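You operate a simulated robot arm through the tools that you are given. There is no shell and no other tool.

The job below is to be done with a simulated robot arm. You get a single attempt, and the scene is never put back.

Task
Lid the jar, stand it on the blender, blend smooth at LOW, switch off. Set down upright: blender jar.

It is judged by the outcome, as a careful person would: the job done as asked, and still so three seconds after it is handed in. It fails if anything else is knocked over, pushed out of place, dropped, spilled or broken. Lids that push on must go on centred and level and be pressed home; caps that screw on are set level and turned clockwise until they are tight.

Robot
A 6-joint arm with a two-finger parallel gripper, fixed in place. Base frame: the origin is at the foot of the arm, x ahead of it, y to its left, z up; the work surface is at about z = 0. Units: mm, rad, N and s.
With the tool pointing down near the work surface it reaches from about 140 to 580 mm from the base axis. Its first joint turns from -1.152 to 1.152 rad. Payload 2.1 kg.
Tool frame: the origin (TCP) lies between the finger pads and is the grasp point; the fingertips stand 30 mm ahead of it; z points along the fingers, y is the line along which they close. Largest opening 94 mm; finger width 28, thickness 10; the body of the gripper, 50 by 96 mm, starts 55 mm behind the TCP.
Orientation is told as [roll, pitch, yaw] about the base's x, y, z axes, in that order, counted from this pose: with the fingers straight down and closing along the base's y, the tool's x points along the base's -x, its y along +y and its z along -z.

Tools
- The arm moves only by the tool send_rows. Its argument "plan" is a list of rows, each a list of 7 numbers: the shift along the base's x, y, z in units of 50 mm (1.0 is 50 mm), then the turn, a rotation vector about the base's x, y, z in units of 6 degrees (1.0 is 6 degrees), then the finger opening in mm, from 0 to 94. In form: [[x, y, z, wx, wy, wz, hand], ...]. A call has 1 to 20 rows; each row shifts and turns the commanded pose from where the row before left it. A call with a number of a shift or a turn outside -1 to 1 is refused whole. Rows are played at 5 a second. More than 50 mm and 0.15 rad between two rows, or a gripper value outside its range, and nothing of the call is played. Where a pose cannot be reached the arm comes as near as it can. A force on the tool above 90 N (or 10 N above the force at the start of the call, whichever is more), or a blocked arm, ends the call early, and 0.2 s more pass. Each finger travels about 72 mm/s and halts on what it meets, pressing with about 24 N; the grip force reading is that of the motor and also rises with nothing between the fingers. The clock runs only during rows and for 0.2 s after the last one: add rows that do not move to give the fingers time. It gives the time, the measured TCP pose, the force on the tool (base axes), the opening and the grip force at its end, in the units of the frame above (readings bear some noise), with the torque about the TCP (base axes, N m) and any sound that the robot's microphone picked up.
- Cameras (640 x 400 px; columns grow to the right, rows downward): "scene" is fixed at [51.6, -363.9, 493.6]; the picture's right is [0.83, -0.56, 0.00], its down [-0.27, -0.39, -0.88] and it looks along [0.49, 0.73, -0.48] (base axes); focal length 264 px, centre (320, 200). "wrist" rides on the gripper at [76, 14, -102] in the tool frame; the picture's right is [-0.18, 0.98, 0.00], its down [-0.75, -0.14, -0.64] and it looks along [-0.63, -0.12, 0.77] (tool axes); focal length 243 px, centre (320, 200). There is no depth. A picture from a camera that has moved, and an enlarged one, comes with that camera's place and axes in the base frame and with its lens.
- capture(camera): a new picture of that camera. It takes no simulated time.
- close_up(camera, box): a new picture of the part [left, top, right, bottom] of that camera's present view, enlarged. It takes no simulated time.
- close_job(): hands the job in; it is judged then, once.

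Nothing tells you positions but the pictures and the camera data. Unless the task says otherwise, let go and move clear before handing in.

The tools are called after "Call:" by a JSON object that holds its "op" and its "data". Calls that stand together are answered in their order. send_rows: Moves the arm, as the interface text tells. Its arguments: {"type":"object","properties":{"plan":{"type":"array"}},"required":["plan"]} The other tools are called the same way: capture (camera) takes a picture; close_up (camera, box) takes an enlarged picture of a part of a camera's view; close_job () hands the job in.

At the start:

```text
clock: 0.0
eef_pos: [367.4, -20.9, 404.7]
orientation: [0.0, 0.002, 0.0]
wrist_force: [-0.7, 1.0, 0.5]
ft_torque: [0.05, 0.01, 0.0]
finger_gap: 93.8
gripper_force: 0.1
```

scene: 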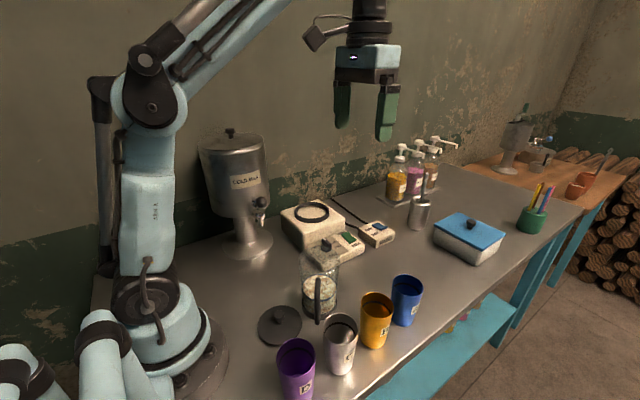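
wrist: 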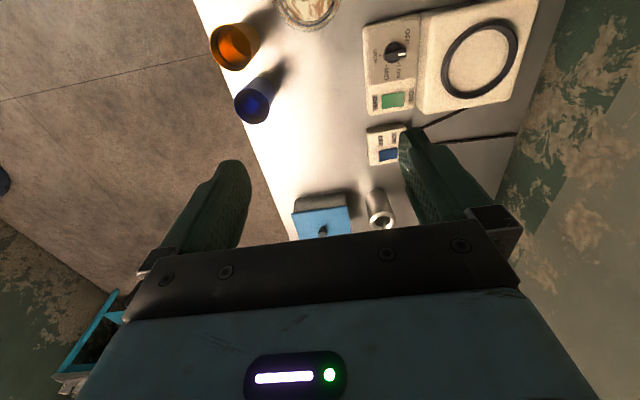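

I see a jar on the bench with a dark lid lying beside it, a blender base with a knob and a switch box, plus several cups. I'll take close-ups before moving anything.

Call:
{"op": "close_up", "data": {"camera": "scene", "box": [240, 180, 420, 300]}}

Call:
{"op": "close_up", "data": {"camera": "scene", "box": [240, 260, 440, 400]}}

Call:
{"op": "close_up", "data": {"camera": "wrist", "box": [340, 0, 560, 180]}}

Call:
{"op": "close_up", "data": {"camera": "wrist", "box": [200, 0, 360, 130]}}

```text
3.33 times, centred on (330, 240) of scene
camera zoom: at [51.6, -363.9, 493.6], right [0.83, -0.56, 0.0], down [-0.27, -0.39, -0.88], along [0.49, 0.73, -0.48], focal length 882 px, centre (287, 67)
```

zoom: 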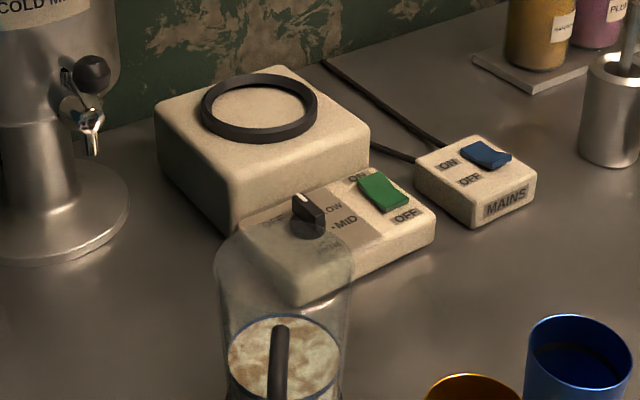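

```text
2.86 times, centred on (340, 330) of scene
camera zoom: at [51.6, -363.9, 493.6], right [0.83, -0.56, 0.0], down [-0.27, -0.39, -0.88], along [0.49, 0.73, -0.48], focal length 756 px, centre (263, -171)
```

zoom: 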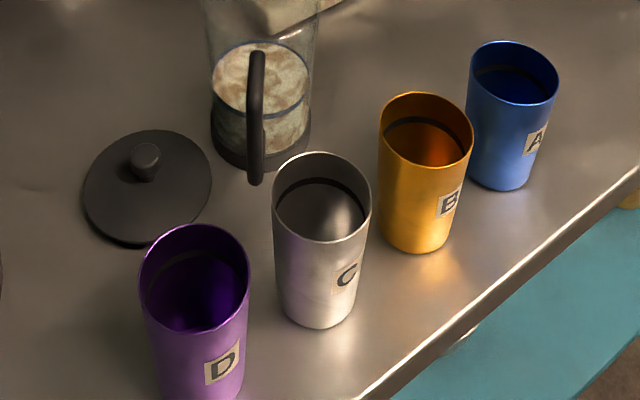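

```text
2.22 times, centred on (450, 90) of wrist
camera zoom: at [291.9, -6.9, 507.9], right [0.18, 0.98, 0.0], down [0.75, -0.14, 0.64], along [0.63, -0.12, -0.77], focal length 539 px, centre (31, 444)
```

zoom: 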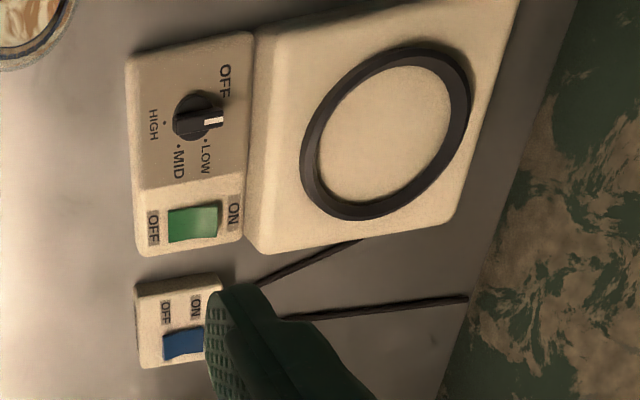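

```text
3.08 times, centred on (280, 65) of wrist
camera zoom: at [291.9, -6.9, 507.9], right [0.18, 0.98, 0.0], down [0.75, -0.14, 0.64], along [0.63, -0.12, -0.77], focal length 746 px, centre (443, 615)
```

zoom: 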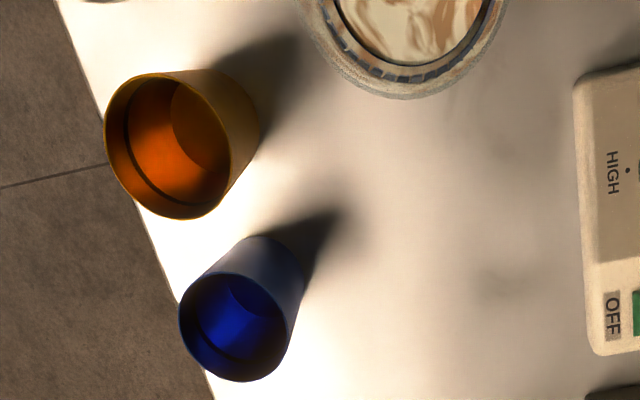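

The jar, lid, blender with ring, knob (OFF/LOW/MID/HIGH), green rocker and blue MAINS rocker are all visible. I'll pull the arm back at height so the wrist camera sees the jar, the lid and the control panel.

Call:
{"op": "send_rows", "data": {"plan": [[-1, 0, 0, 0, 0, 0, 94], [-1, 0, 0, 0, 0, 0, 94], [-1, 0, 0, 0, 0, 0, 94], [0, 0, 0, 0, 0, 0, 94]]}}

Call:
{"op": "capture", "data": {"camera": "wrist"}}

```text
clock: 1.0
eef_pos: [218.3, -23.1, 406.0]
orientation: [-0.002, 0.0, -0.001]
wrist_force: [0.5, -0.7, -0.8]
ft_torque: [0.02, 0.0, 0.01]
finger_gap: 94.1
gripper_force: 0.1
```

```text
taken
camera wrist: at [141.9, -8.1, 508.7], right [0.18, 0.98, 0.0], down [0.75, -0.14, 0.64], along [0.63, -0.12, -0.77], focal length 243 px, centre (320, 200)
```

wrist: 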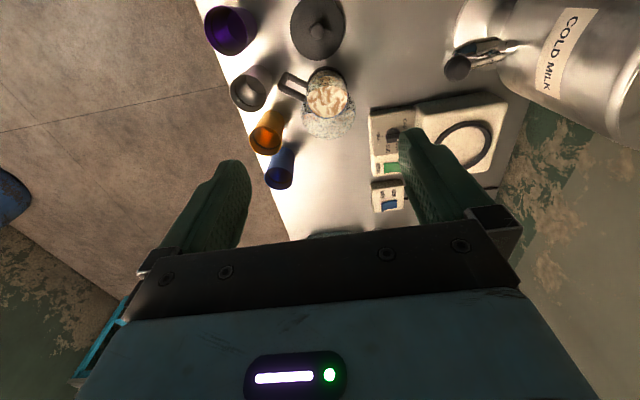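

Call:
{"op": "close_up", "data": {"camera": "wrist", "box": [200, 0, 380, 150]}}

Call:
{"op": "close_up", "data": {"camera": "wrist", "box": [350, 80, 520, 220]}}

```text
2.67 times, centred on (290, 75) of wrist
camera zoom: at [141.9, -8.1, 508.7], right [0.18, 0.98, 0.0], down [0.75, -0.14, 0.64], along [0.63, -0.12, -0.77], focal length 647 px, centre (400, 533)
```

zoom: 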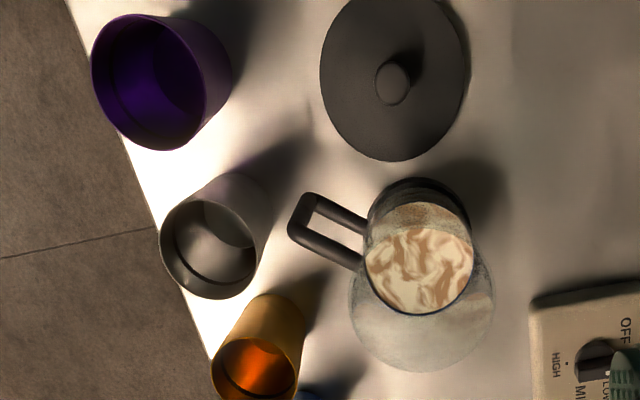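

```text
2.86 times, centred on (435, 150) of wrist
camera zoom: at [141.9, -8.1, 508.7], right [0.18, 0.98, 0.0], down [0.75, -0.14, 0.64], along [0.63, -0.12, -0.77], focal length 693 px, centre (-9, 343)
```

zoom: 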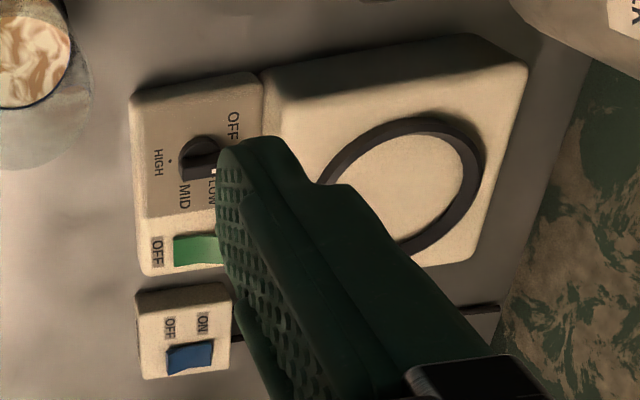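

The lid lies near (181, -20) with a small knob and the jar stands near (274, -30) with its handle toward -y. I'll zoom in for heights and details.

Call:
{"op": "close_up", "data": {"camera": "scene", "box": [250, 295, 314, 355]}}

Call:
{"op": "close_up", "data": {"camera": "scene", "box": [280, 240, 370, 330]}}

Call:
{"op": "close_up", "data": {"camera": "scene", "box": [300, 215, 400, 275]}}

Call:
{"op": "close_up", "data": {"camera": "scene", "box": [270, 190, 370, 260]}}

```text
6.67 times, centred on (282, 325) of scene
camera zoom: at [51.6, -363.9, 493.6], right [0.83, -0.56, 0.0], down [-0.27, -0.39, -0.88], along [0.49, 0.73, -0.48], focal length 1763 px, centre (573, -633)
```

zoom: 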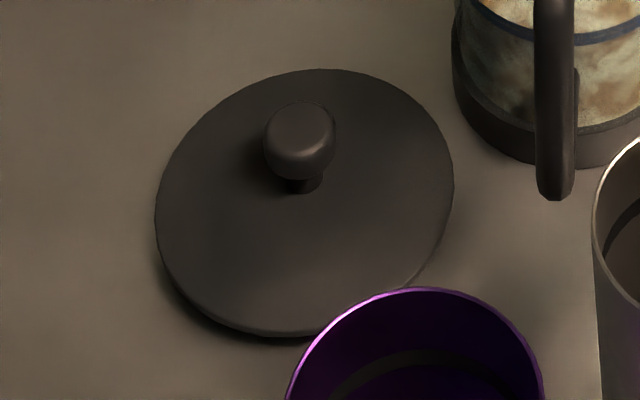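

```text
4.44 times, centred on (325, 285) of scene
camera zoom: at [51.6, -363.9, 493.6], right [0.83, -0.56, 0.0], down [-0.27, -0.39, -0.88], along [0.49, 0.73, -0.48], focal length 1175 px, centre (298, -178)
```

zoom: 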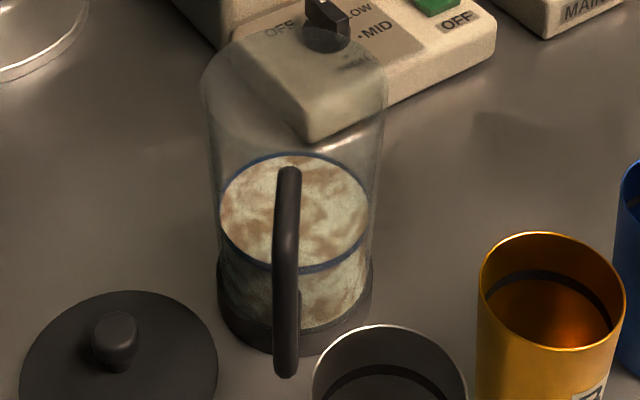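

```text
6.40 times, centred on (350, 245) of scene
camera zoom: at [51.6, -363.9, 493.6], right [0.83, -0.56, 0.0], down [-0.27, -0.39, -0.88], along [0.49, 0.73, -0.48], focal length 1692 px, centre (128, -88)
```

zoom: 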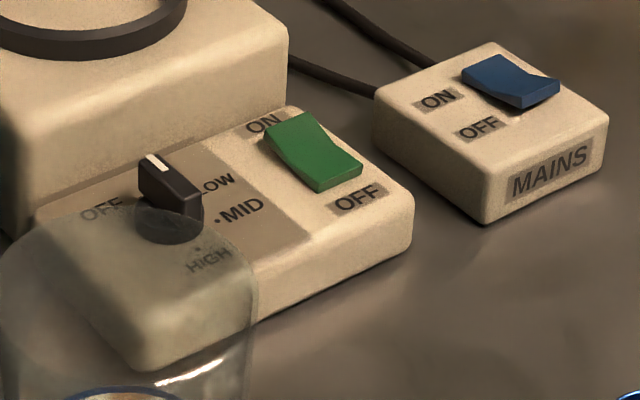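

```text
5.71 times, centred on (320, 225) of scene
camera zoom: at [51.6, -363.9, 493.6], right [0.83, -0.56, 0.0], down [-0.27, -0.39, -0.88], along [0.49, 0.73, -0.48], focal length 1511 px, centre (320, 57)
```

zoom: 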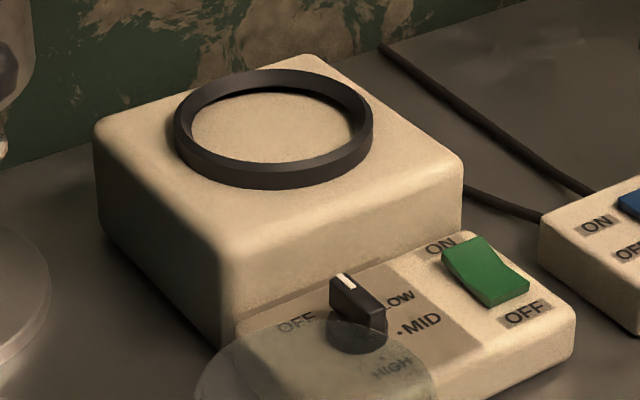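

I need a more exact position for the jar and lid, so I'll take tighter wrist zooms.

Call:
{"op": "close_up", "data": {"camera": "wrist", "box": [275, 55, 365, 145]}}

Call:
{"op": "close_up", "data": {"camera": "wrist", "box": [280, 0, 360, 65]}}

```text
4.44 times, centred on (320, 100) of wrist
camera zoom: at [141.9, -8.1, 508.7], right [0.18, 0.98, 0.0], down [0.75, -0.14, 0.64], along [0.63, -0.12, -0.77], focal length 1078 px, centre (320, 644)
```

zoom: 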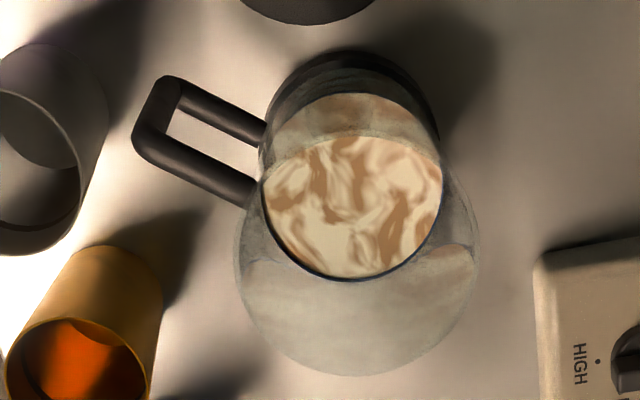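

```text
6.15 times, centred on (320, 32) of wrist
camera zoom: at [141.9, -8.1, 508.7], right [0.18, 0.98, 0.0], down [0.75, -0.14, 0.64], along [0.63, -0.12, -0.77], focal length 1493 px, centre (320, 1231)
```

zoom: 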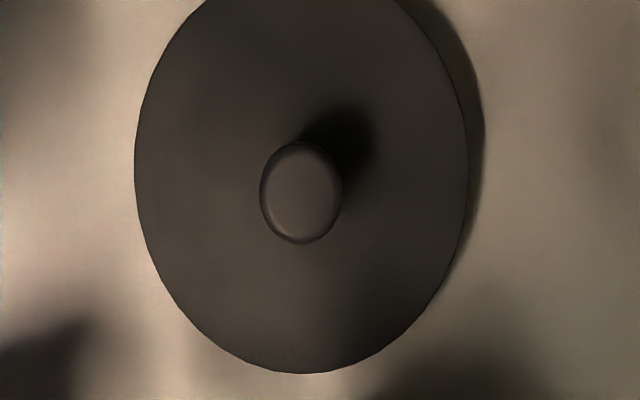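

The lid agrees from both cameras at about (181, -21). The two jar estimates differ, so I'll zoom on its base.

Call:
{"op": "close_up", "data": {"camera": "scene", "box": [290, 280, 350, 330]}}

Call:
{"op": "close_up", "data": {"camera": "scene", "box": [290, 235, 350, 285]}}

```text
8.00 times, centred on (320, 305) of scene
camera zoom: at [51.6, -363.9, 493.6], right [0.83, -0.56, 0.0], down [-0.27, -0.39, -0.88], along [0.49, 0.73, -0.48], focal length 2116 px, centre (320, -640)
```

zoom: 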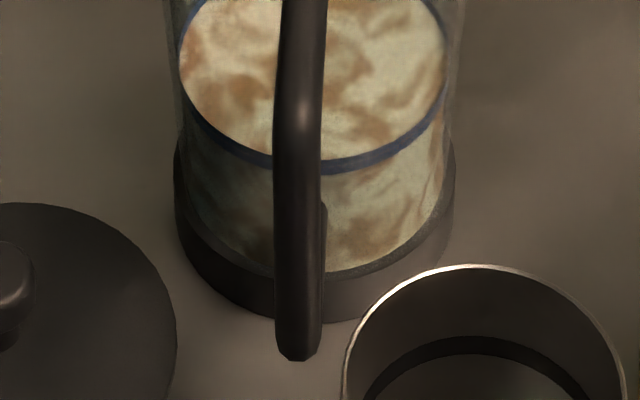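

```text
8.00 times, centred on (320, 260) of scene
camera zoom: at [51.6, -363.9, 493.6], right [0.83, -0.56, 0.0], down [-0.27, -0.39, -0.88], along [0.49, 0.73, -0.48], focal length 2116 px, centre (320, -280)
```

zoom: 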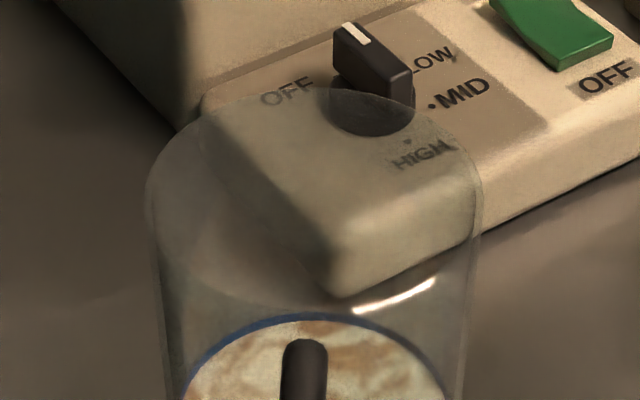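

The jar is at about (282, -20): base diameter 78, rim diameter 83, height 137. The lid is about 92 wide. Next I'll move the camera over the blender's panel to read the controls and locate the ring.

Call:
{"op": "send_rows", "data": {"plan": [[0.65, 0.7, -0.35, 0, 0, 0, 94], [0.65, 0.7, -0.35, 0, 0, 0, 94], [0.65, 0.7, -0.35, 0, 0, 0, 94], [0.65, 0.7, -0.35, 0, 0, 0, 94], [0, 0, 0, 0, 0, 0, 94]]}}

Call:
{"op": "capture", "data": {"camera": "wrist"}}

Call:
{"op": "close_up", "data": {"camera": "wrist", "box": [230, 0, 410, 130]}}

Call:
{"op": "close_up", "data": {"camera": "wrist", "box": [360, 0, 640, 200]}}

```text
refused: row 1 steps farther than a row can; nothing moved
```

```text
taken
camera wrist: at [141.9, -8.1, 508.7], right [0.18, 0.98, 0.0], down [0.75, -0.14, 0.64], along [0.63, -0.12, -0.77], focal length 243 px, centre (320, 200)
```

wrist: 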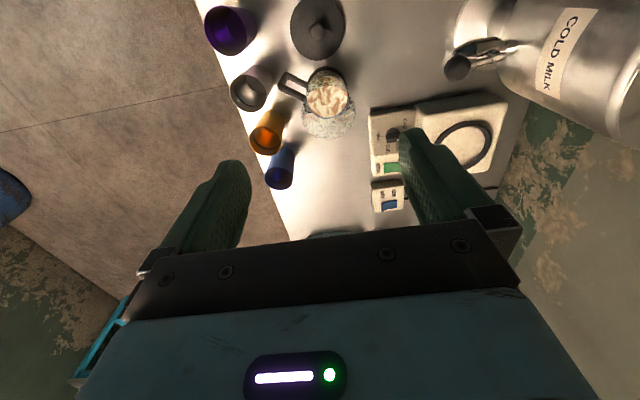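

```text
3.08 times, centred on (320, 65) of wrist
camera zoom: at [141.9, -8.1, 508.7], right [0.18, 0.98, 0.0], down [0.75, -0.14, 0.64], along [0.63, -0.12, -0.77], focal length 746 px, centre (320, 615)
```

zoom: 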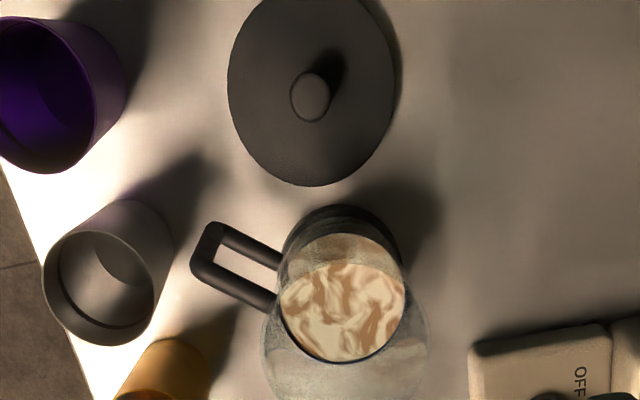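

```text
2.00 times, centred on (500, 100) of wrist
camera zoom: at [141.9, -8.1, 508.7], right [0.18, 0.98, 0.0], down [0.75, -0.14, 0.64], along [0.63, -0.12, -0.77], focal length 485 px, centre (-40, 400)
```

zoom: 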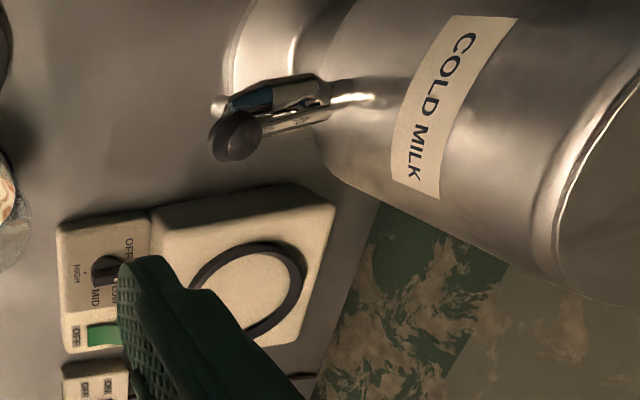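

The step was refused because its combined length was over 50 mm; nothing moved. I'll resend it in smaller steps.

Call:
{"op": "send_rows", "data": {"plan": [[0.53, 0.57, -0.3, 0, 0, 0, 94], [0.53, 0.57, -0.3, 0, 0, 0, 94], [0.53, 0.57, -0.3, 0, 0, 0, 94], [0.53, 0.57, -0.3, 0, 0, 0, 94], [0.53, 0.57, -0.3, 0, 0, 0, 94], [0, 0, 0, 0, 0, 0, 94]]}}

Call:
{"op": "capture", "data": {"camera": "wrist"}}

Call:
{"op": "close_up", "data": {"camera": "wrist", "box": [230, 0, 410, 130]}}

Call:
{"op": "close_up", "data": {"camera": "wrist", "box": [360, 0, 640, 200]}}

```text
clock: 2.4
eef_pos: [351.8, 122.4, 328.6]
orientation: [0.0, -0.001, 0.001]
wrist_force: [0.2, 0.8, 0.1]
ft_torque: [0.0, -0.01, -0.01]
finger_gap: 93.9
gripper_force: 0.0
```

```text
taken
camera wrist: at [276.3, 135.6, 432.2], right [0.18, 0.98, 0.0], down [0.75, -0.14, 0.64], along [0.63, -0.12, -0.77], focal length 243 px, centre (320, 200)
```

wrist: 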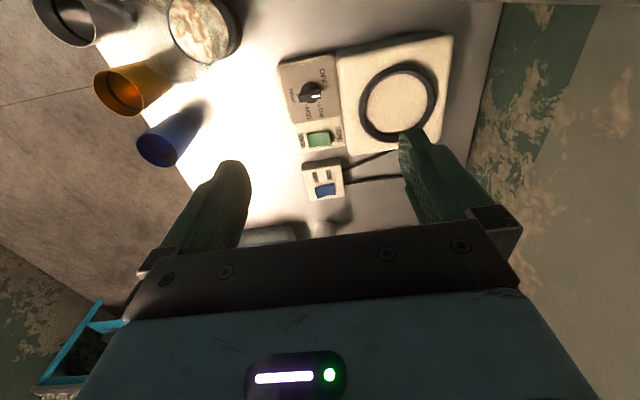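

```text
3.08 times, centred on (320, 65) of wrist
camera zoom: at [276.3, 135.6, 432.2], right [0.18, 0.98, 0.0], down [0.75, -0.14, 0.64], along [0.63, -0.12, -0.77], focal length 746 px, centre (320, 615)
```

zoom: 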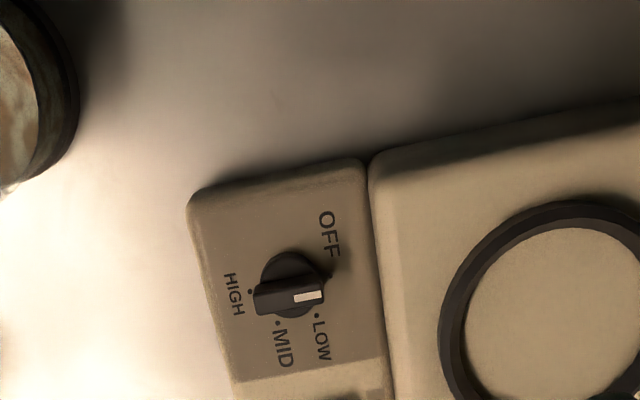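

```text
2.00 times, centred on (500, 100) of wrist
camera zoom: at [276.3, 135.6, 432.2], right [0.18, 0.98, 0.0], down [0.75, -0.14, 0.64], along [0.63, -0.12, -0.77], focal length 485 px, centre (-40, 400)
```

zoom: 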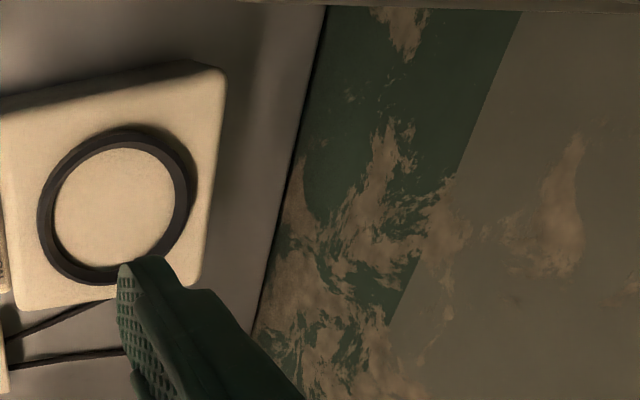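

The dial pointer is at OFF, and LOW lies 60° clockwise from it (seen from above). The knob is near (387, 100) and the ring near (408, 220). Now I'll zoom on the rockers.

Call:
{"op": "close_up", "data": {"camera": "wrist", "box": [280, 110, 370, 210]}}

Call:
{"op": "close_up", "data": {"camera": "wrist", "box": [330, 20, 470, 170]}}

Call:
{"op": "close_up", "data": {"camera": "scene", "box": [335, 225, 370, 255]}}

Call:
{"op": "close_up", "data": {"camera": "scene", "box": [355, 215, 400, 250]}}

```text
4.00 times, centred on (325, 160) of wrist
camera zoom: at [276.3, 135.6, 432.2], right [0.18, 0.98, 0.0], down [0.75, -0.14, 0.64], along [0.63, -0.12, -0.77], focal length 970 px, centre (300, 360)
```

zoom: 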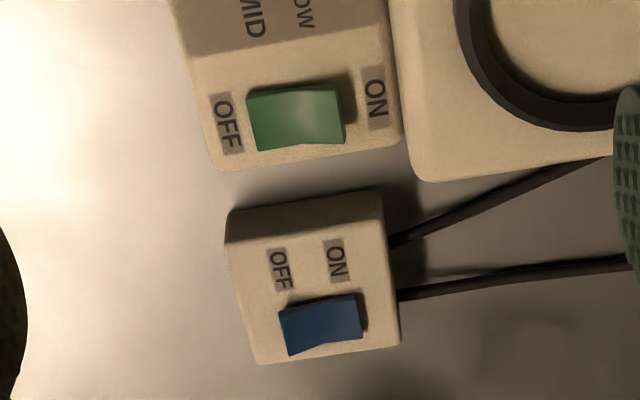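

```text
2.67 times, centred on (400, 95) of wrist
camera zoom: at [276.3, 135.6, 432.2], right [0.18, 0.98, 0.0], down [0.75, -0.14, 0.64], along [0.63, -0.12, -0.77], focal length 647 px, centre (107, 480)
```

zoom: 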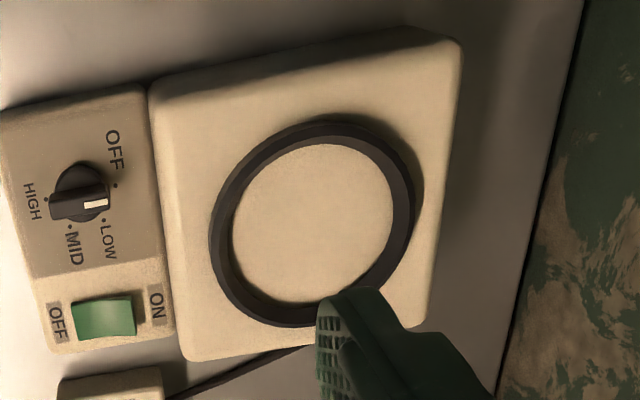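

```text
13.33 times, centred on (352, 240) of scene
camera zoom: at [51.6, -363.9, 493.6], right [0.83, -0.56, 0.0], down [-0.27, -0.39, -0.88], along [0.49, 0.73, -0.48], focal length 3526 px, centre (-113, -333)
```

zoom: 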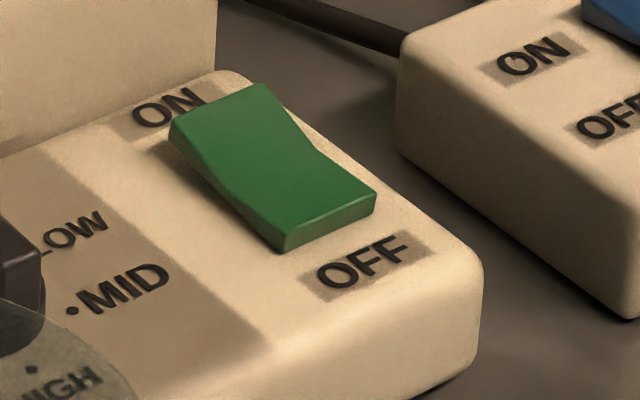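

```text
11.43 times, centred on (378, 232) of scene
camera zoom: at [51.6, -363.9, 493.6], right [0.83, -0.56, 0.0], down [-0.27, -0.39, -0.88], along [0.49, 0.73, -0.48], focal length 3022 px, centre (-337, -171)
```

zoom: 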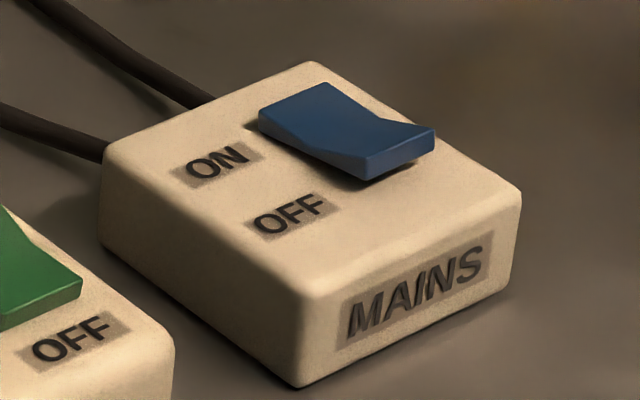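

Readings: MAINS is already ON (its ON end is down), the green power rocker is OFF, and the dial is at OFF. The 92 mm lid nearly equals my 94 mm opening, so I'll carry the jar level to the blender first and lid it there before blending. I'm moving above the jar now, turned 53° so the fingers clear the handle.

Call:
{"op": "send_rows", "data": {"plan": [[-0.156, -0.316, -0.175, 0, 0, 0.978, 94], [-0.156, -0.316, -0.175, 0, 0, 0.978, 94], [-0.156, -0.316, -0.175, 0, 0, 0.978, 94], [-0.156, -0.316, -0.175, 0, 0, 0.978, 94], [-0.156, -0.316, -0.175, 0, 0, 0.978, 94], [-0.156, -0.316, -0.175, 0, 0, 0.978, 94], [-0.156, -0.316, -0.175, 0, 0, 0.978, 94], [-0.156, -0.316, -0.175, 0, 0, 0.978, 94], [-0.156, -0.316, -0.175, 0, 0, 0.978, 94], [0, 0, 0, 0, 0, 0, 94]]}}

Call:
{"op": "capture", "data": {"camera": "wrist"}}

Call:
{"op": "capture", "data": {"camera": "scene"}}

```text
clock: 4.6
eef_pos: [281.3, -19.9, 249.9]
orientation: [0.0, 0.0, 0.923]
wrist_force: [0.3, 0.3, 0.4]
ft_torque: [-0.01, -0.02, 0.02]
finger_gap: 93.8
gripper_force: 0.1
```

```text
taken
camera wrist: at [224.1, -72.1, 353.0], right [-0.67, 0.74, 0.0], down [0.57, 0.52, 0.64], along [0.47, 0.43, -0.77], focal length 243 px, centre (320, 200)
```

wrist: 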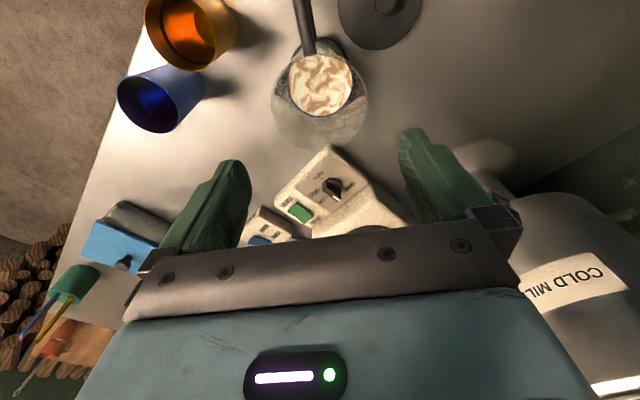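

```text
taken
```

scene: 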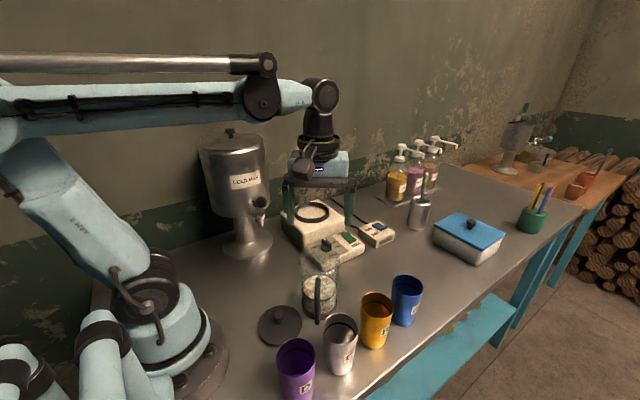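

The jar looks centred between the fingers. I'll zoom to confirm before descending.

Call:
{"op": "close_up", "data": {"camera": "wrist", "box": [240, 10, 400, 160]}}

```text
2.67 times, centred on (320, 85) of wrist
camera zoom: at [224.1, -72.1, 353.0], right [-0.67, 0.74, 0.0], down [0.57, 0.52, 0.64], along [0.47, 0.43, -0.77], focal length 647 px, centre (320, 507)
```

zoom: 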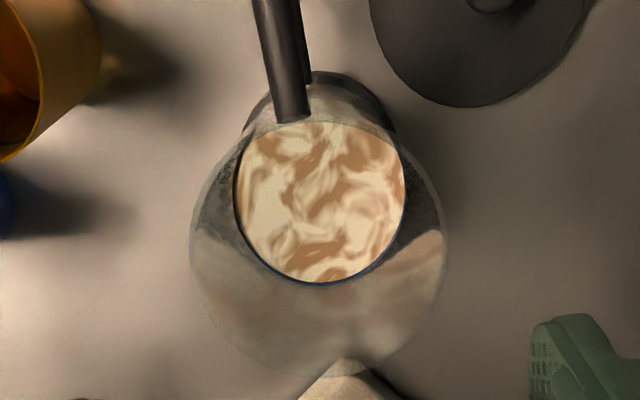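

The rim is centred within about 1 mm of the tool axis. I'm descending to straddle the jar, with the palm staying above the rim.

Call:
{"op": "send_rows", "data": {"plan": [[0, 0, -0.5, 0, 0, 0, 94], [0, 0, -0.5, 0, 0, 0, 94], [0, 0, -0.5, 0, 0, 0, 94], [0, 0, -0.5, 0, 0, 0, 94], [0, 0, -0.3, 0, 0, 0, 94], [0, 0, -0.3, 0, 0, 0, 94], [0, 0, -0.3, 0, 0, 0, 94], [0, 0, -0.2, 0, 0, 0, 94], [0, 0, 0, 0, 0, 0, 94]]}}

Call:
{"op": "capture", "data": {"camera": "wrist"}}

Call:
{"op": "close_up", "data": {"camera": "scene", "box": [250, 130, 400, 340]}}

```text
clock: 6.6
eef_pos: [279.4, -19.1, 95.6]
orientation: [0.0, -0.001, 0.923]
wrist_force: [0.8, -0.6, -0.3]
ft_torque: [0.0, -0.01, -0.01]
finger_gap: 94.1
gripper_force: 0.1
```

```text
taken
camera wrist: at [222.6, -71.7, 198.7], right [-0.67, 0.74, 0.0], down [0.57, 0.52, 0.64], along [0.48, 0.43, -0.77], focal length 243 px, centre (320, 200)
```

wrist: 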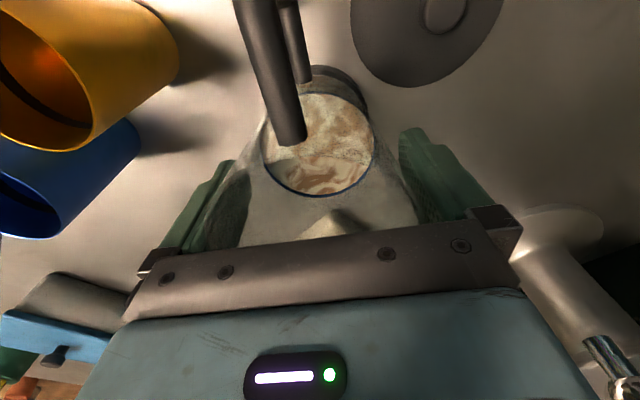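

```text
1.90 times, centred on (325, 235) of scene
camera zoom: at [51.6, -363.9, 493.6], right [0.83, -0.56, 0.0], down [-0.27, -0.39, -0.88], along [0.49, 0.73, -0.48], focal length 504 px, centre (310, 133)
```

zoom: 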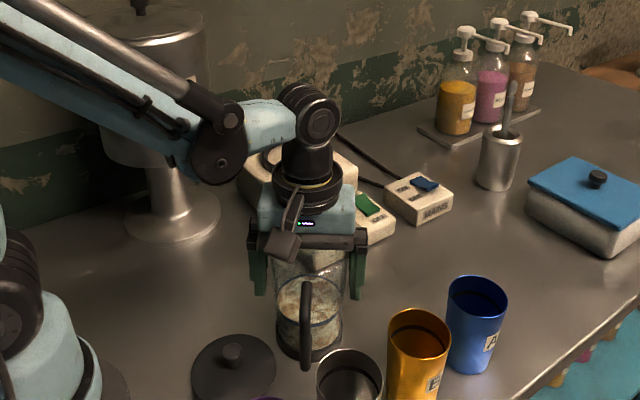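

The fingers straddle the jar on both sides, clear of the handle. I'm closing the grip.

Call:
{"op": "send_rows", "data": {"plan": [[0, 0, 0, 0, 0, 0, 86], [0, 0, 0, 0, 0, 0, 80], [0, 0, 0, 0, 0, 0, 74], [0, 0, 0, 0, 0, 0, 60], [0, 0, 0, 0, 0, 0, 60]]}}

Call:
{"op": "capture", "data": {"camera": "wrist"}}

```text
clock: 7.8
eef_pos: [279.7, -20.7, 95.6]
orientation: [-0.001, 0.0, 0.921]
wrist_force: [0.4, -0.5, -0.2]
ft_torque: [0.03, 0.0, -0.02]
finger_gap: 86.8
gripper_force: 24.7
```

```text
taken
camera wrist: at [222.7, -71.7, 198.9], right [-0.67, 0.74, 0.0], down [0.57, 0.52, 0.64], along [0.48, 0.43, -0.77], focal length 243 px, centre (320, 200)
```

wrist: 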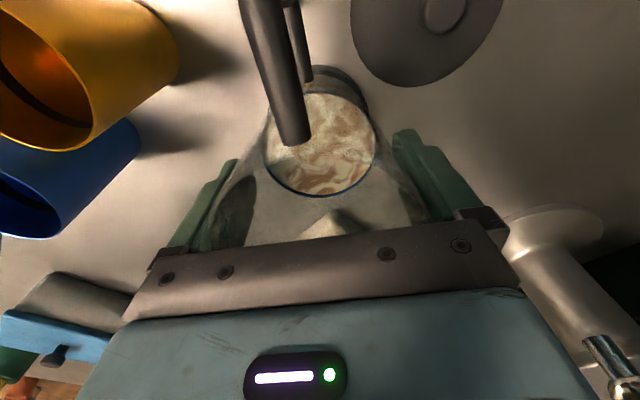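

The grip is solid at an 86.8 mm gap and 24.7 N. I'm lifting slowly and straight up.

Call:
{"op": "send_rows", "data": {"plan": [[0, 0, 0.05, 0, 0, 0, 60], [0, 0, 0.1, 0, 0, 0, 60], [0, 0, 0.15, 0, 0, 0, 60], [0, 0, 0.2, 0, 0, 0, 60], [0, 0, 0.1, 0, 0, 0, 60], [0, 0, 0, 0, 0, 0, 60]]}}

Call:
{"op": "close_up", "data": {"camera": "scene", "box": [250, 180, 400, 340]}}

```text
clock: 9.2
eef_pos: [279.5, -19.6, 126.5]
orientation: [0.0, 0.001, 0.922]
wrist_force: [0.2, -0.1, -4.2]
ft_torque: [-0.01, 0.03, 0.0]
finger_gap: 86.7
gripper_force: 23.7
```

```text
2.50 times, centred on (325, 260) of scene
camera zoom: at [51.6, -363.9, 493.6], right [0.83, -0.56, 0.0], down [-0.27, -0.39, -0.88], along [0.49, 0.73, -0.48], focal length 661 px, centre (308, 50)
```

zoom: 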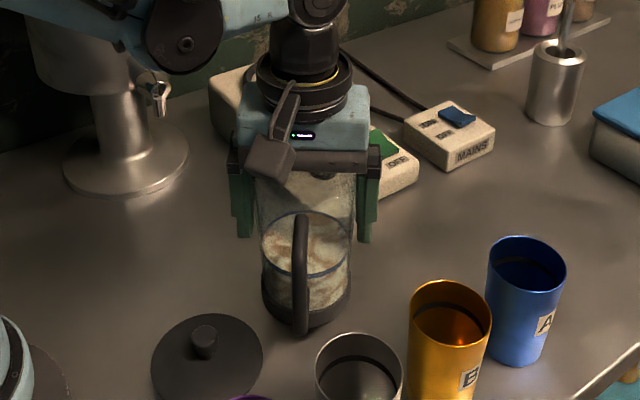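

The jar weighs about 0.43 kg and hangs level. I'm lifting it above ring height, then I'll carry it smoothly to the blender while turning the handle to point at the arm base.

Call:
{"op": "send_rows", "data": {"plan": [[0, 0, 0.1, 0, 0, 0, 60], [0, 0, 0.2, 0, 0, 0, 60], [0, 0, 0.3, 0, 0, 0, 60], [0, 0, 0.4, 0, 0, 0, 60], [0, 0, 0.4, 0, 0, 0, 60], [0, 0, 0.3, 0, 0, 0, 60], [0, 0, 0.2, 0, 0, 0, 60], [0, 0, 0.1, 0, 0, 0, 60], [0, 0, 0, 0, 0, 0, 60]]}}

Call:
{"op": "capture", "data": {"camera": "scene"}}

```text
clock: 11.2
eef_pos: [279.9, -20.4, 226.3]
orientation: [-0.001, -0.001, 0.922]
wrist_force: [0.4, -0.5, -3.1]
ft_torque: [0.04, -0.05, -0.02]
finger_gap: 86.7
gripper_force: 23.9
```

```text
taken
```

scene: 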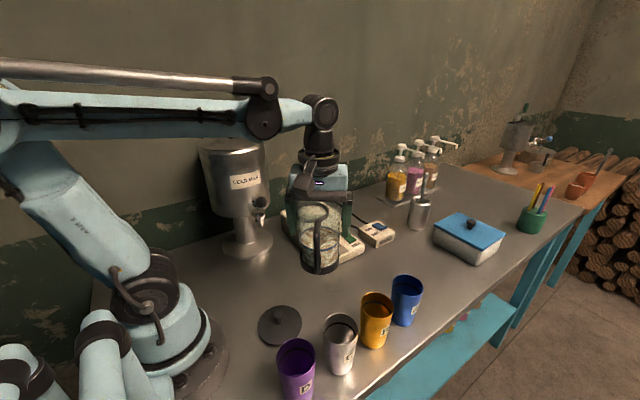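

I'm carrying the jar to above the ring at about (414.5, 219.5), slowly and level.

Call:
{"op": "send_rows", "data": {"plan": [[0.0426, 0.0756, 0, 0, 0, -0.139, 60], [0.0852, 0.1511, 0, 0, 0, -0.2779, 60], [0.1278, 0.2267, 0, 0, 0, -0.4169, 60], [0.1562, 0.2771, 0, 0, 0, -0.5095, 60], [0.1562, 0.2771, 0, 0, 0, -0.5095, 60], [0.1562, 0.2771, 0, 0, 0, -0.5095, 60], [0.1562, 0.2771, 0, 0, 0, -0.5095, 60], [0.1562, 0.2771, 0, 0, 0, -0.5095, 60], [0.1562, 0.2771, 0, 0, 0, -0.5095, 60], [0.1562, 0.2771, 0, 0, 0, -0.5095, 60], [0.1562, 0.2771, 0, 0, 0, -0.5095, 60], [0.1562, 0.2771, 0, 0, 0, -0.5095, 60], [0.1562, 0.2771, 0, 0, 0, -0.5095, 60], [0.1562, 0.2771, 0, 0, 0, -0.5095, 60], [0.1562, 0.2771, 0, 0, 0, -0.5095, 60], [0.1562, 0.2771, 0, 0, 0, -0.5095, 60], [0.1562, 0.2771, 0, 0, 0, -0.5095, 60], [0.1278, 0.2267, 0, 0, 0, -0.4169, 60], [0.0852, 0.1511, 0, 0, 0, -0.2779, 60], [0.0426, 0.0756, 0, 0, 0, -0.139, 60]]}}

Call:
{"op": "capture", "data": {"camera": "scene"}}

Call:
{"op": "capture", "data": {"camera": "wrist"}}

Call:
{"op": "close_up", "data": {"camera": "scene", "box": [260, 150, 380, 270]}}

```text
clock: 15.4
eef_pos: [414.2, 220.0, 224.9]
orientation: [-0.001, 0.001, 0.001]
wrist_force: [-0.1, -0.4, -3.5]
ft_torque: [-0.01, -0.04, 0.01]
finger_gap: 86.6
gripper_force: 23.9
```

```text
taken
```

scene: 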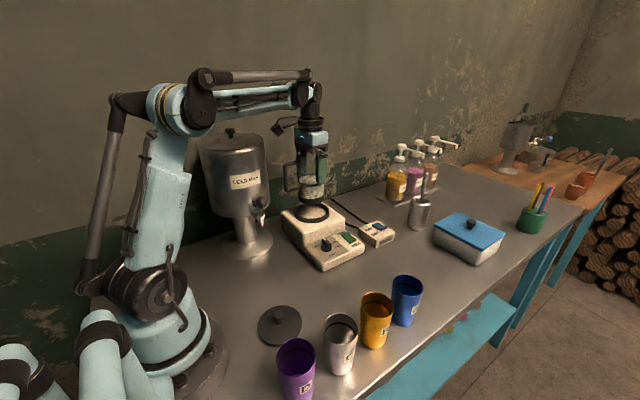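

```text
taken
camera wrist: at [338.9, 233.4, 328.7], right [0.18, 0.98, 0.0], down [0.75, -0.14, 0.64], along [0.63, -0.12, -0.77], focal length 243 px, centre (320, 200)
```

wrist: 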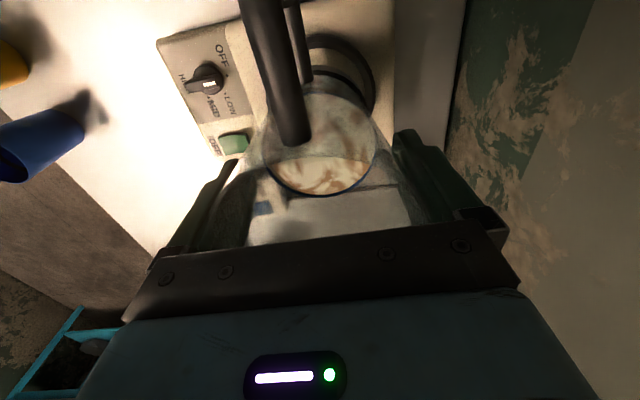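

```text
3.33 times, centred on (320, 210) of scene
camera zoom: at [51.6, -363.9, 493.6], right [0.83, -0.56, 0.0], down [-0.27, -0.39, -0.88], along [0.49, 0.73, -0.48], focal length 882 px, centre (320, 167)
```

zoom: 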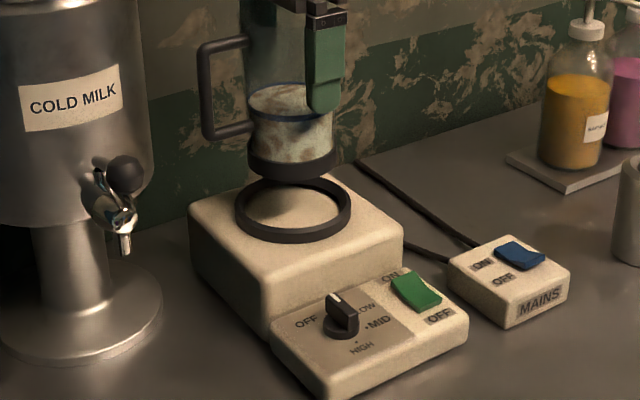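

The jar is above the ring with its handle pointing toward the base. I'll zoom to check it's concentric before lowering.

Call:
{"op": "close_up", "data": {"camera": "wrist", "box": [230, 10, 410, 130]}}

Call:
{"op": "close_up", "data": {"camera": "scene", "box": [285, 180, 345, 230]}}

```text
3.33 times, centred on (320, 70) of wrist
camera zoom: at [338.9, 233.4, 328.7], right [0.18, 0.98, 0.0], down [0.75, -0.14, 0.64], along [0.63, -0.12, -0.77], focal length 809 px, centre (320, 633)
```

zoom: 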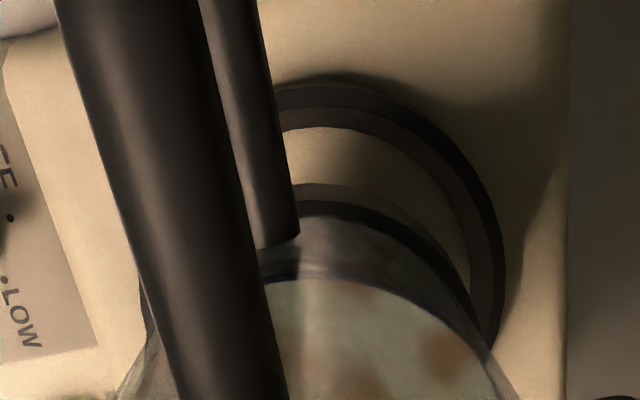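

```text
8.00 times, centred on (315, 205) of scene
camera zoom: at [51.6, -363.9, 493.6], right [0.83, -0.56, 0.0], down [-0.27, -0.39, -0.88], along [0.49, 0.73, -0.48], focal length 2116 px, centre (360, 160)
```

zoom: 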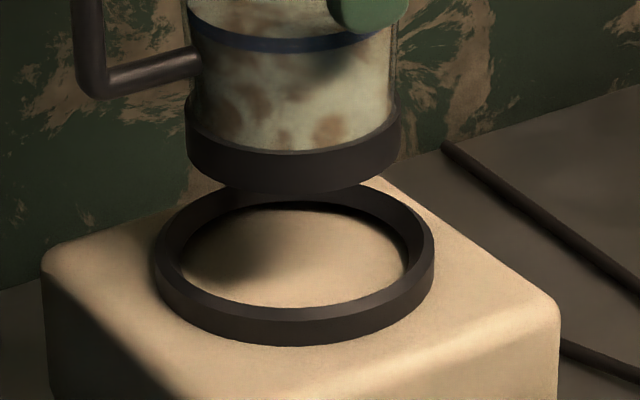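

The jar is concentric with the ring within a couple of mm. I'm lowering it slowly.

Call:
{"op": "send_rows", "data": {"plan": [[0, 0, -0.1, 0, 0, 0, 60], [0, 0, -0.2, 0, 0, 0, 60], [0, 0, -0.2, 0, 0, 0, 60], [0, 0, -0.15, 0, 0, 0, 60], [0, 0, -0.1, 0, 0, 0, 60], [0, 0, -0.05, 0, 0, 0, 60], [0, 0, 0, 0, 0, 0, 60]]}}

Call:
{"op": "close_up", "data": {"camera": "scene", "box": [285, 180, 345, 230]}}

```text
clock: 17.0
eef_pos: [414.4, 219.8, 185.5]
orientation: [0.001, 0.0, 0.0]
wrist_force: [0.3, 0.1, -4.1]
ft_torque: [-0.02, -0.03, 0.03]
finger_gap: 87.0
gripper_force: 23.8
```

```text
8.00 times, centred on (315, 205) of scene
camera zoom: at [51.6, -363.9, 493.6], right [0.83, -0.56, 0.0], down [-0.27, -0.39, -0.88], along [0.49, 0.73, -0.48], focal length 2116 px, centre (360, 160)
```

zoom: 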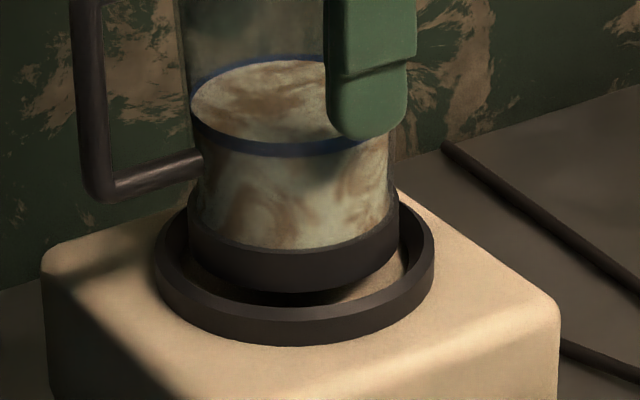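

The collar is entering the ring cleanly. I'm continuing in small steps until I feel the seat.

Call:
{"op": "send_rows", "data": {"plan": [[0, 0, -0.04, 0, 0, 0, 60], [0, 0, -0.04, 0, 0, 0, 60], [0, 0, -0.04, 0, 0, 0, 60], [0, 0, -0.04, 0, 0, 0, 60], [0, 0, 0, 0, 0, 0, 60]]}}

Call:
{"op": "close_up", "data": {"camera": "scene", "box": [285, 180, 345, 230]}}

```text
clock: 18.2
eef_pos: [416.0, 219.0, 176.8]
orientation: [-0.001, -0.002, -0.002]
wrist_force: [-0.3, -0.3, -4.5]
ft_torque: [-0.02, -0.02, -0.04]
finger_gap: 86.7
gripper_force: 24.6
```

```text
8.00 times, centred on (315, 205) of scene
camera zoom: at [51.6, -363.9, 493.6], right [0.83, -0.56, 0.0], down [-0.27, -0.39, -0.88], along [0.49, 0.73, -0.48], focal length 2116 px, centre (360, 160)
```

zoom: 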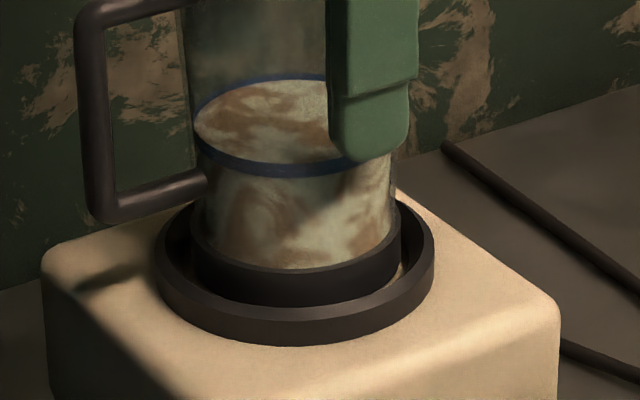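

Call:
{"op": "send_rows", "data": {"plan": [[0, 0, -0.03, 0, 0, 0, 60], [0, 0, -0.03, 0, 0, 0, 60], [0, 0, 0, 0, 0, 0, 60]]}}

```text
clock: 19.0
eef_pos: [413.5, 220.3, 174.8]
orientation: [0.0, 0.001, 0.0]
wrist_force: [-0.1, -0.3, -3.6]
ft_torque: [0.04, -0.01, 0.03]
finger_gap: 86.6
gripper_force: 24.6
```

The jar is still hanging free, so I'll keep going down in small steps.

Call:
{"op": "send_rows", "data": {"plan": [[0, 0, -0.03, 0, 0, 0, 60], [0, 0, 0, 0, 0, 0, 60]]}}

Call:
{"op": "close_up", "data": {"camera": "scene", "box": [285, 180, 345, 230]}}

```text
clock: 19.6
eef_pos: [415.4, 220.1, 171.7]
orientation: [-0.001, -0.001, -0.001]
wrist_force: [-0.1, 0.4, -3.3]
ft_torque: [0.02, -0.05, -0.03]
finger_gap: 86.7
gripper_force: 24.3
```

```text
8.00 times, centred on (315, 205) of scene
camera zoom: at [51.6, -363.9, 493.6], right [0.83, -0.56, 0.0], down [-0.27, -0.39, -0.88], along [0.49, 0.73, -0.48], focal length 2116 px, centre (360, 160)
```

zoom: 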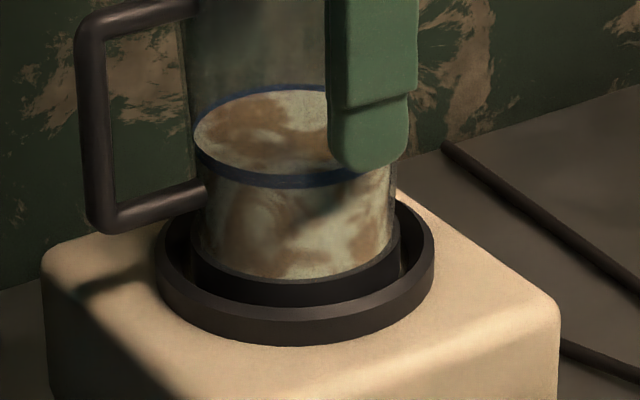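

Call:
{"op": "send_rows", "data": {"plan": [[0, 0, -0.03, 0, 0, 0, 60], [0, 0, 0, 0, 0, 0, 60]]}}

```text
clock: 20.2
eef_pos: [413.8, 219.8, 170.9]
orientation: [-0.001, 0.001, 0.0]
wrist_force: [0.0, 0.9, -3.8]
ft_torque: [0.0, -0.02, -0.01]
finger_gap: 87.0
gripper_force: 23.5
```

Call:
{"op": "send_rows", "data": {"plan": [[0, 0, -0.03, 0, 0, 0, 60], [0, 0, 0, 0, 0, 0, 60]]}}

```text
clock: 20.8
eef_pos: [415.2, 219.1, 170.2]
orientation: [0.0, -0.001, -0.001]
wrist_force: [-2.0, -2.1, 12.4]
ft_torque: [0.4, 0.09, 0.05]
finger_gap: 86.7
gripper_force: 24.1
```

Contact at TCP z of about 170. I'll check whether it's truly seated inside the ring.

Call:
{"op": "close_up", "data": {"camera": "scene", "box": [285, 180, 345, 230]}}

Call:
{"op": "close_up", "data": {"camera": "wrist", "box": [230, 10, 410, 130]}}

```text
8.00 times, centred on (315, 205) of scene
camera zoom: at [51.5, -363.9, 493.6], right [0.83, -0.56, 0.0], down [-0.27, -0.39, -0.88], along [0.49, 0.73, -0.47], focal length 2116 px, centre (360, 160)
```

zoom: 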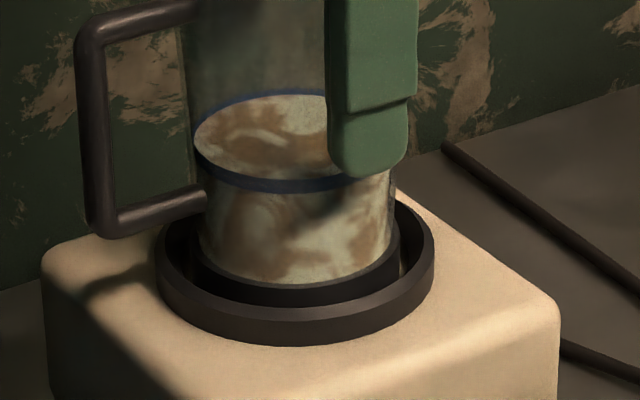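

```text
3.33 times, centred on (320, 70) of wrist
camera zoom: at [339.0, 233.7, 273.8], right [0.18, 0.98, 0.0], down [0.75, -0.14, 0.64], along [0.63, -0.12, -0.77], focal length 809 px, centre (320, 633)
```

zoom: 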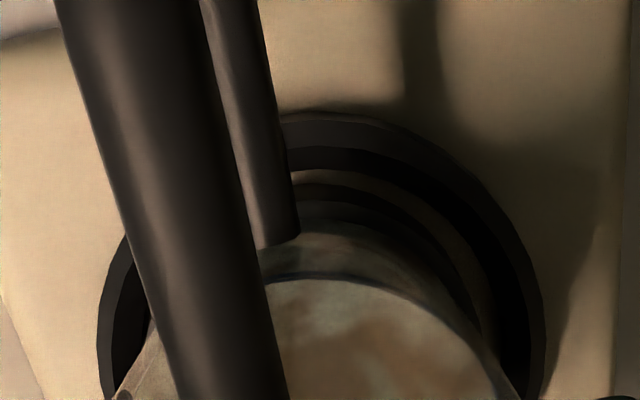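

The collar sits inside the ring and is bearing on the base. I'm releasing gently and checking that the jar stays upright.

Call:
{"op": "send_rows", "data": {"plan": [[0, 0, 0.01, 0, 0, 0, 85], [0, 0, 0, 0, 0, 0, 88], [0, 0, 0, 0, 0, 0, 91], [0, 0, 0, 0, 0, 0, 94], [0, 0, 0, 0, 0, 0, 94], [0, 0, 0, 0, 0, 0, 94]]}}

Call:
{"op": "close_up", "data": {"camera": "scene", "box": [265, 140, 365, 230]}}

Call:
{"op": "capture", "data": {"camera": "wrist"}}

```text
clock: 22.2
eef_pos: [415.3, 217.8, 170.4]
orientation: [0.001, 0.0, -0.001]
wrist_force: [-0.4, -0.3, 0.7]
ft_torque: [0.01, -0.03, -0.03]
finger_gap: 94.0
gripper_force: 0.1
```

```text
4.44 times, centred on (315, 185) of scene
camera zoom: at [51.6, -363.9, 493.6], right [0.83, -0.56, 0.0], down [-0.27, -0.39, -0.88], along [0.49, 0.73, -0.48], focal length 1175 px, centre (342, 267)
```

zoom: 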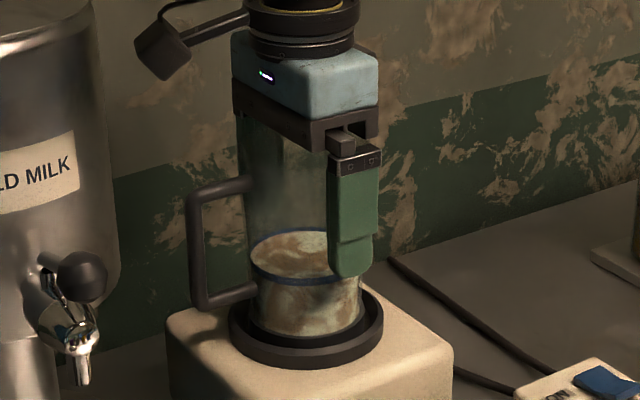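

```text
taken
camera wrist: at [339.3, 233.7, 273.9], right [0.18, 0.98, 0.0], down [0.75, -0.14, 0.64], along [0.63, -0.12, -0.77], focal length 243 px, centre (320, 200)
```

wrist: 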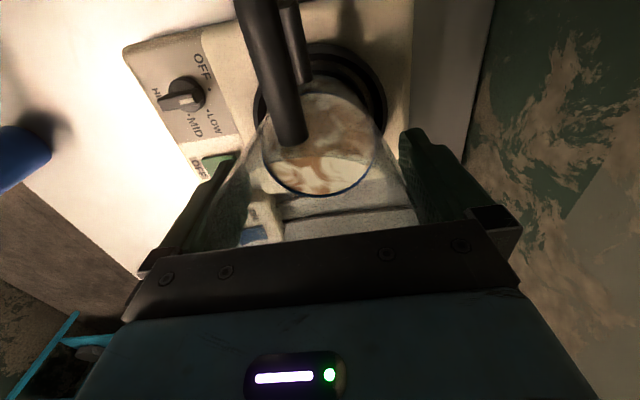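

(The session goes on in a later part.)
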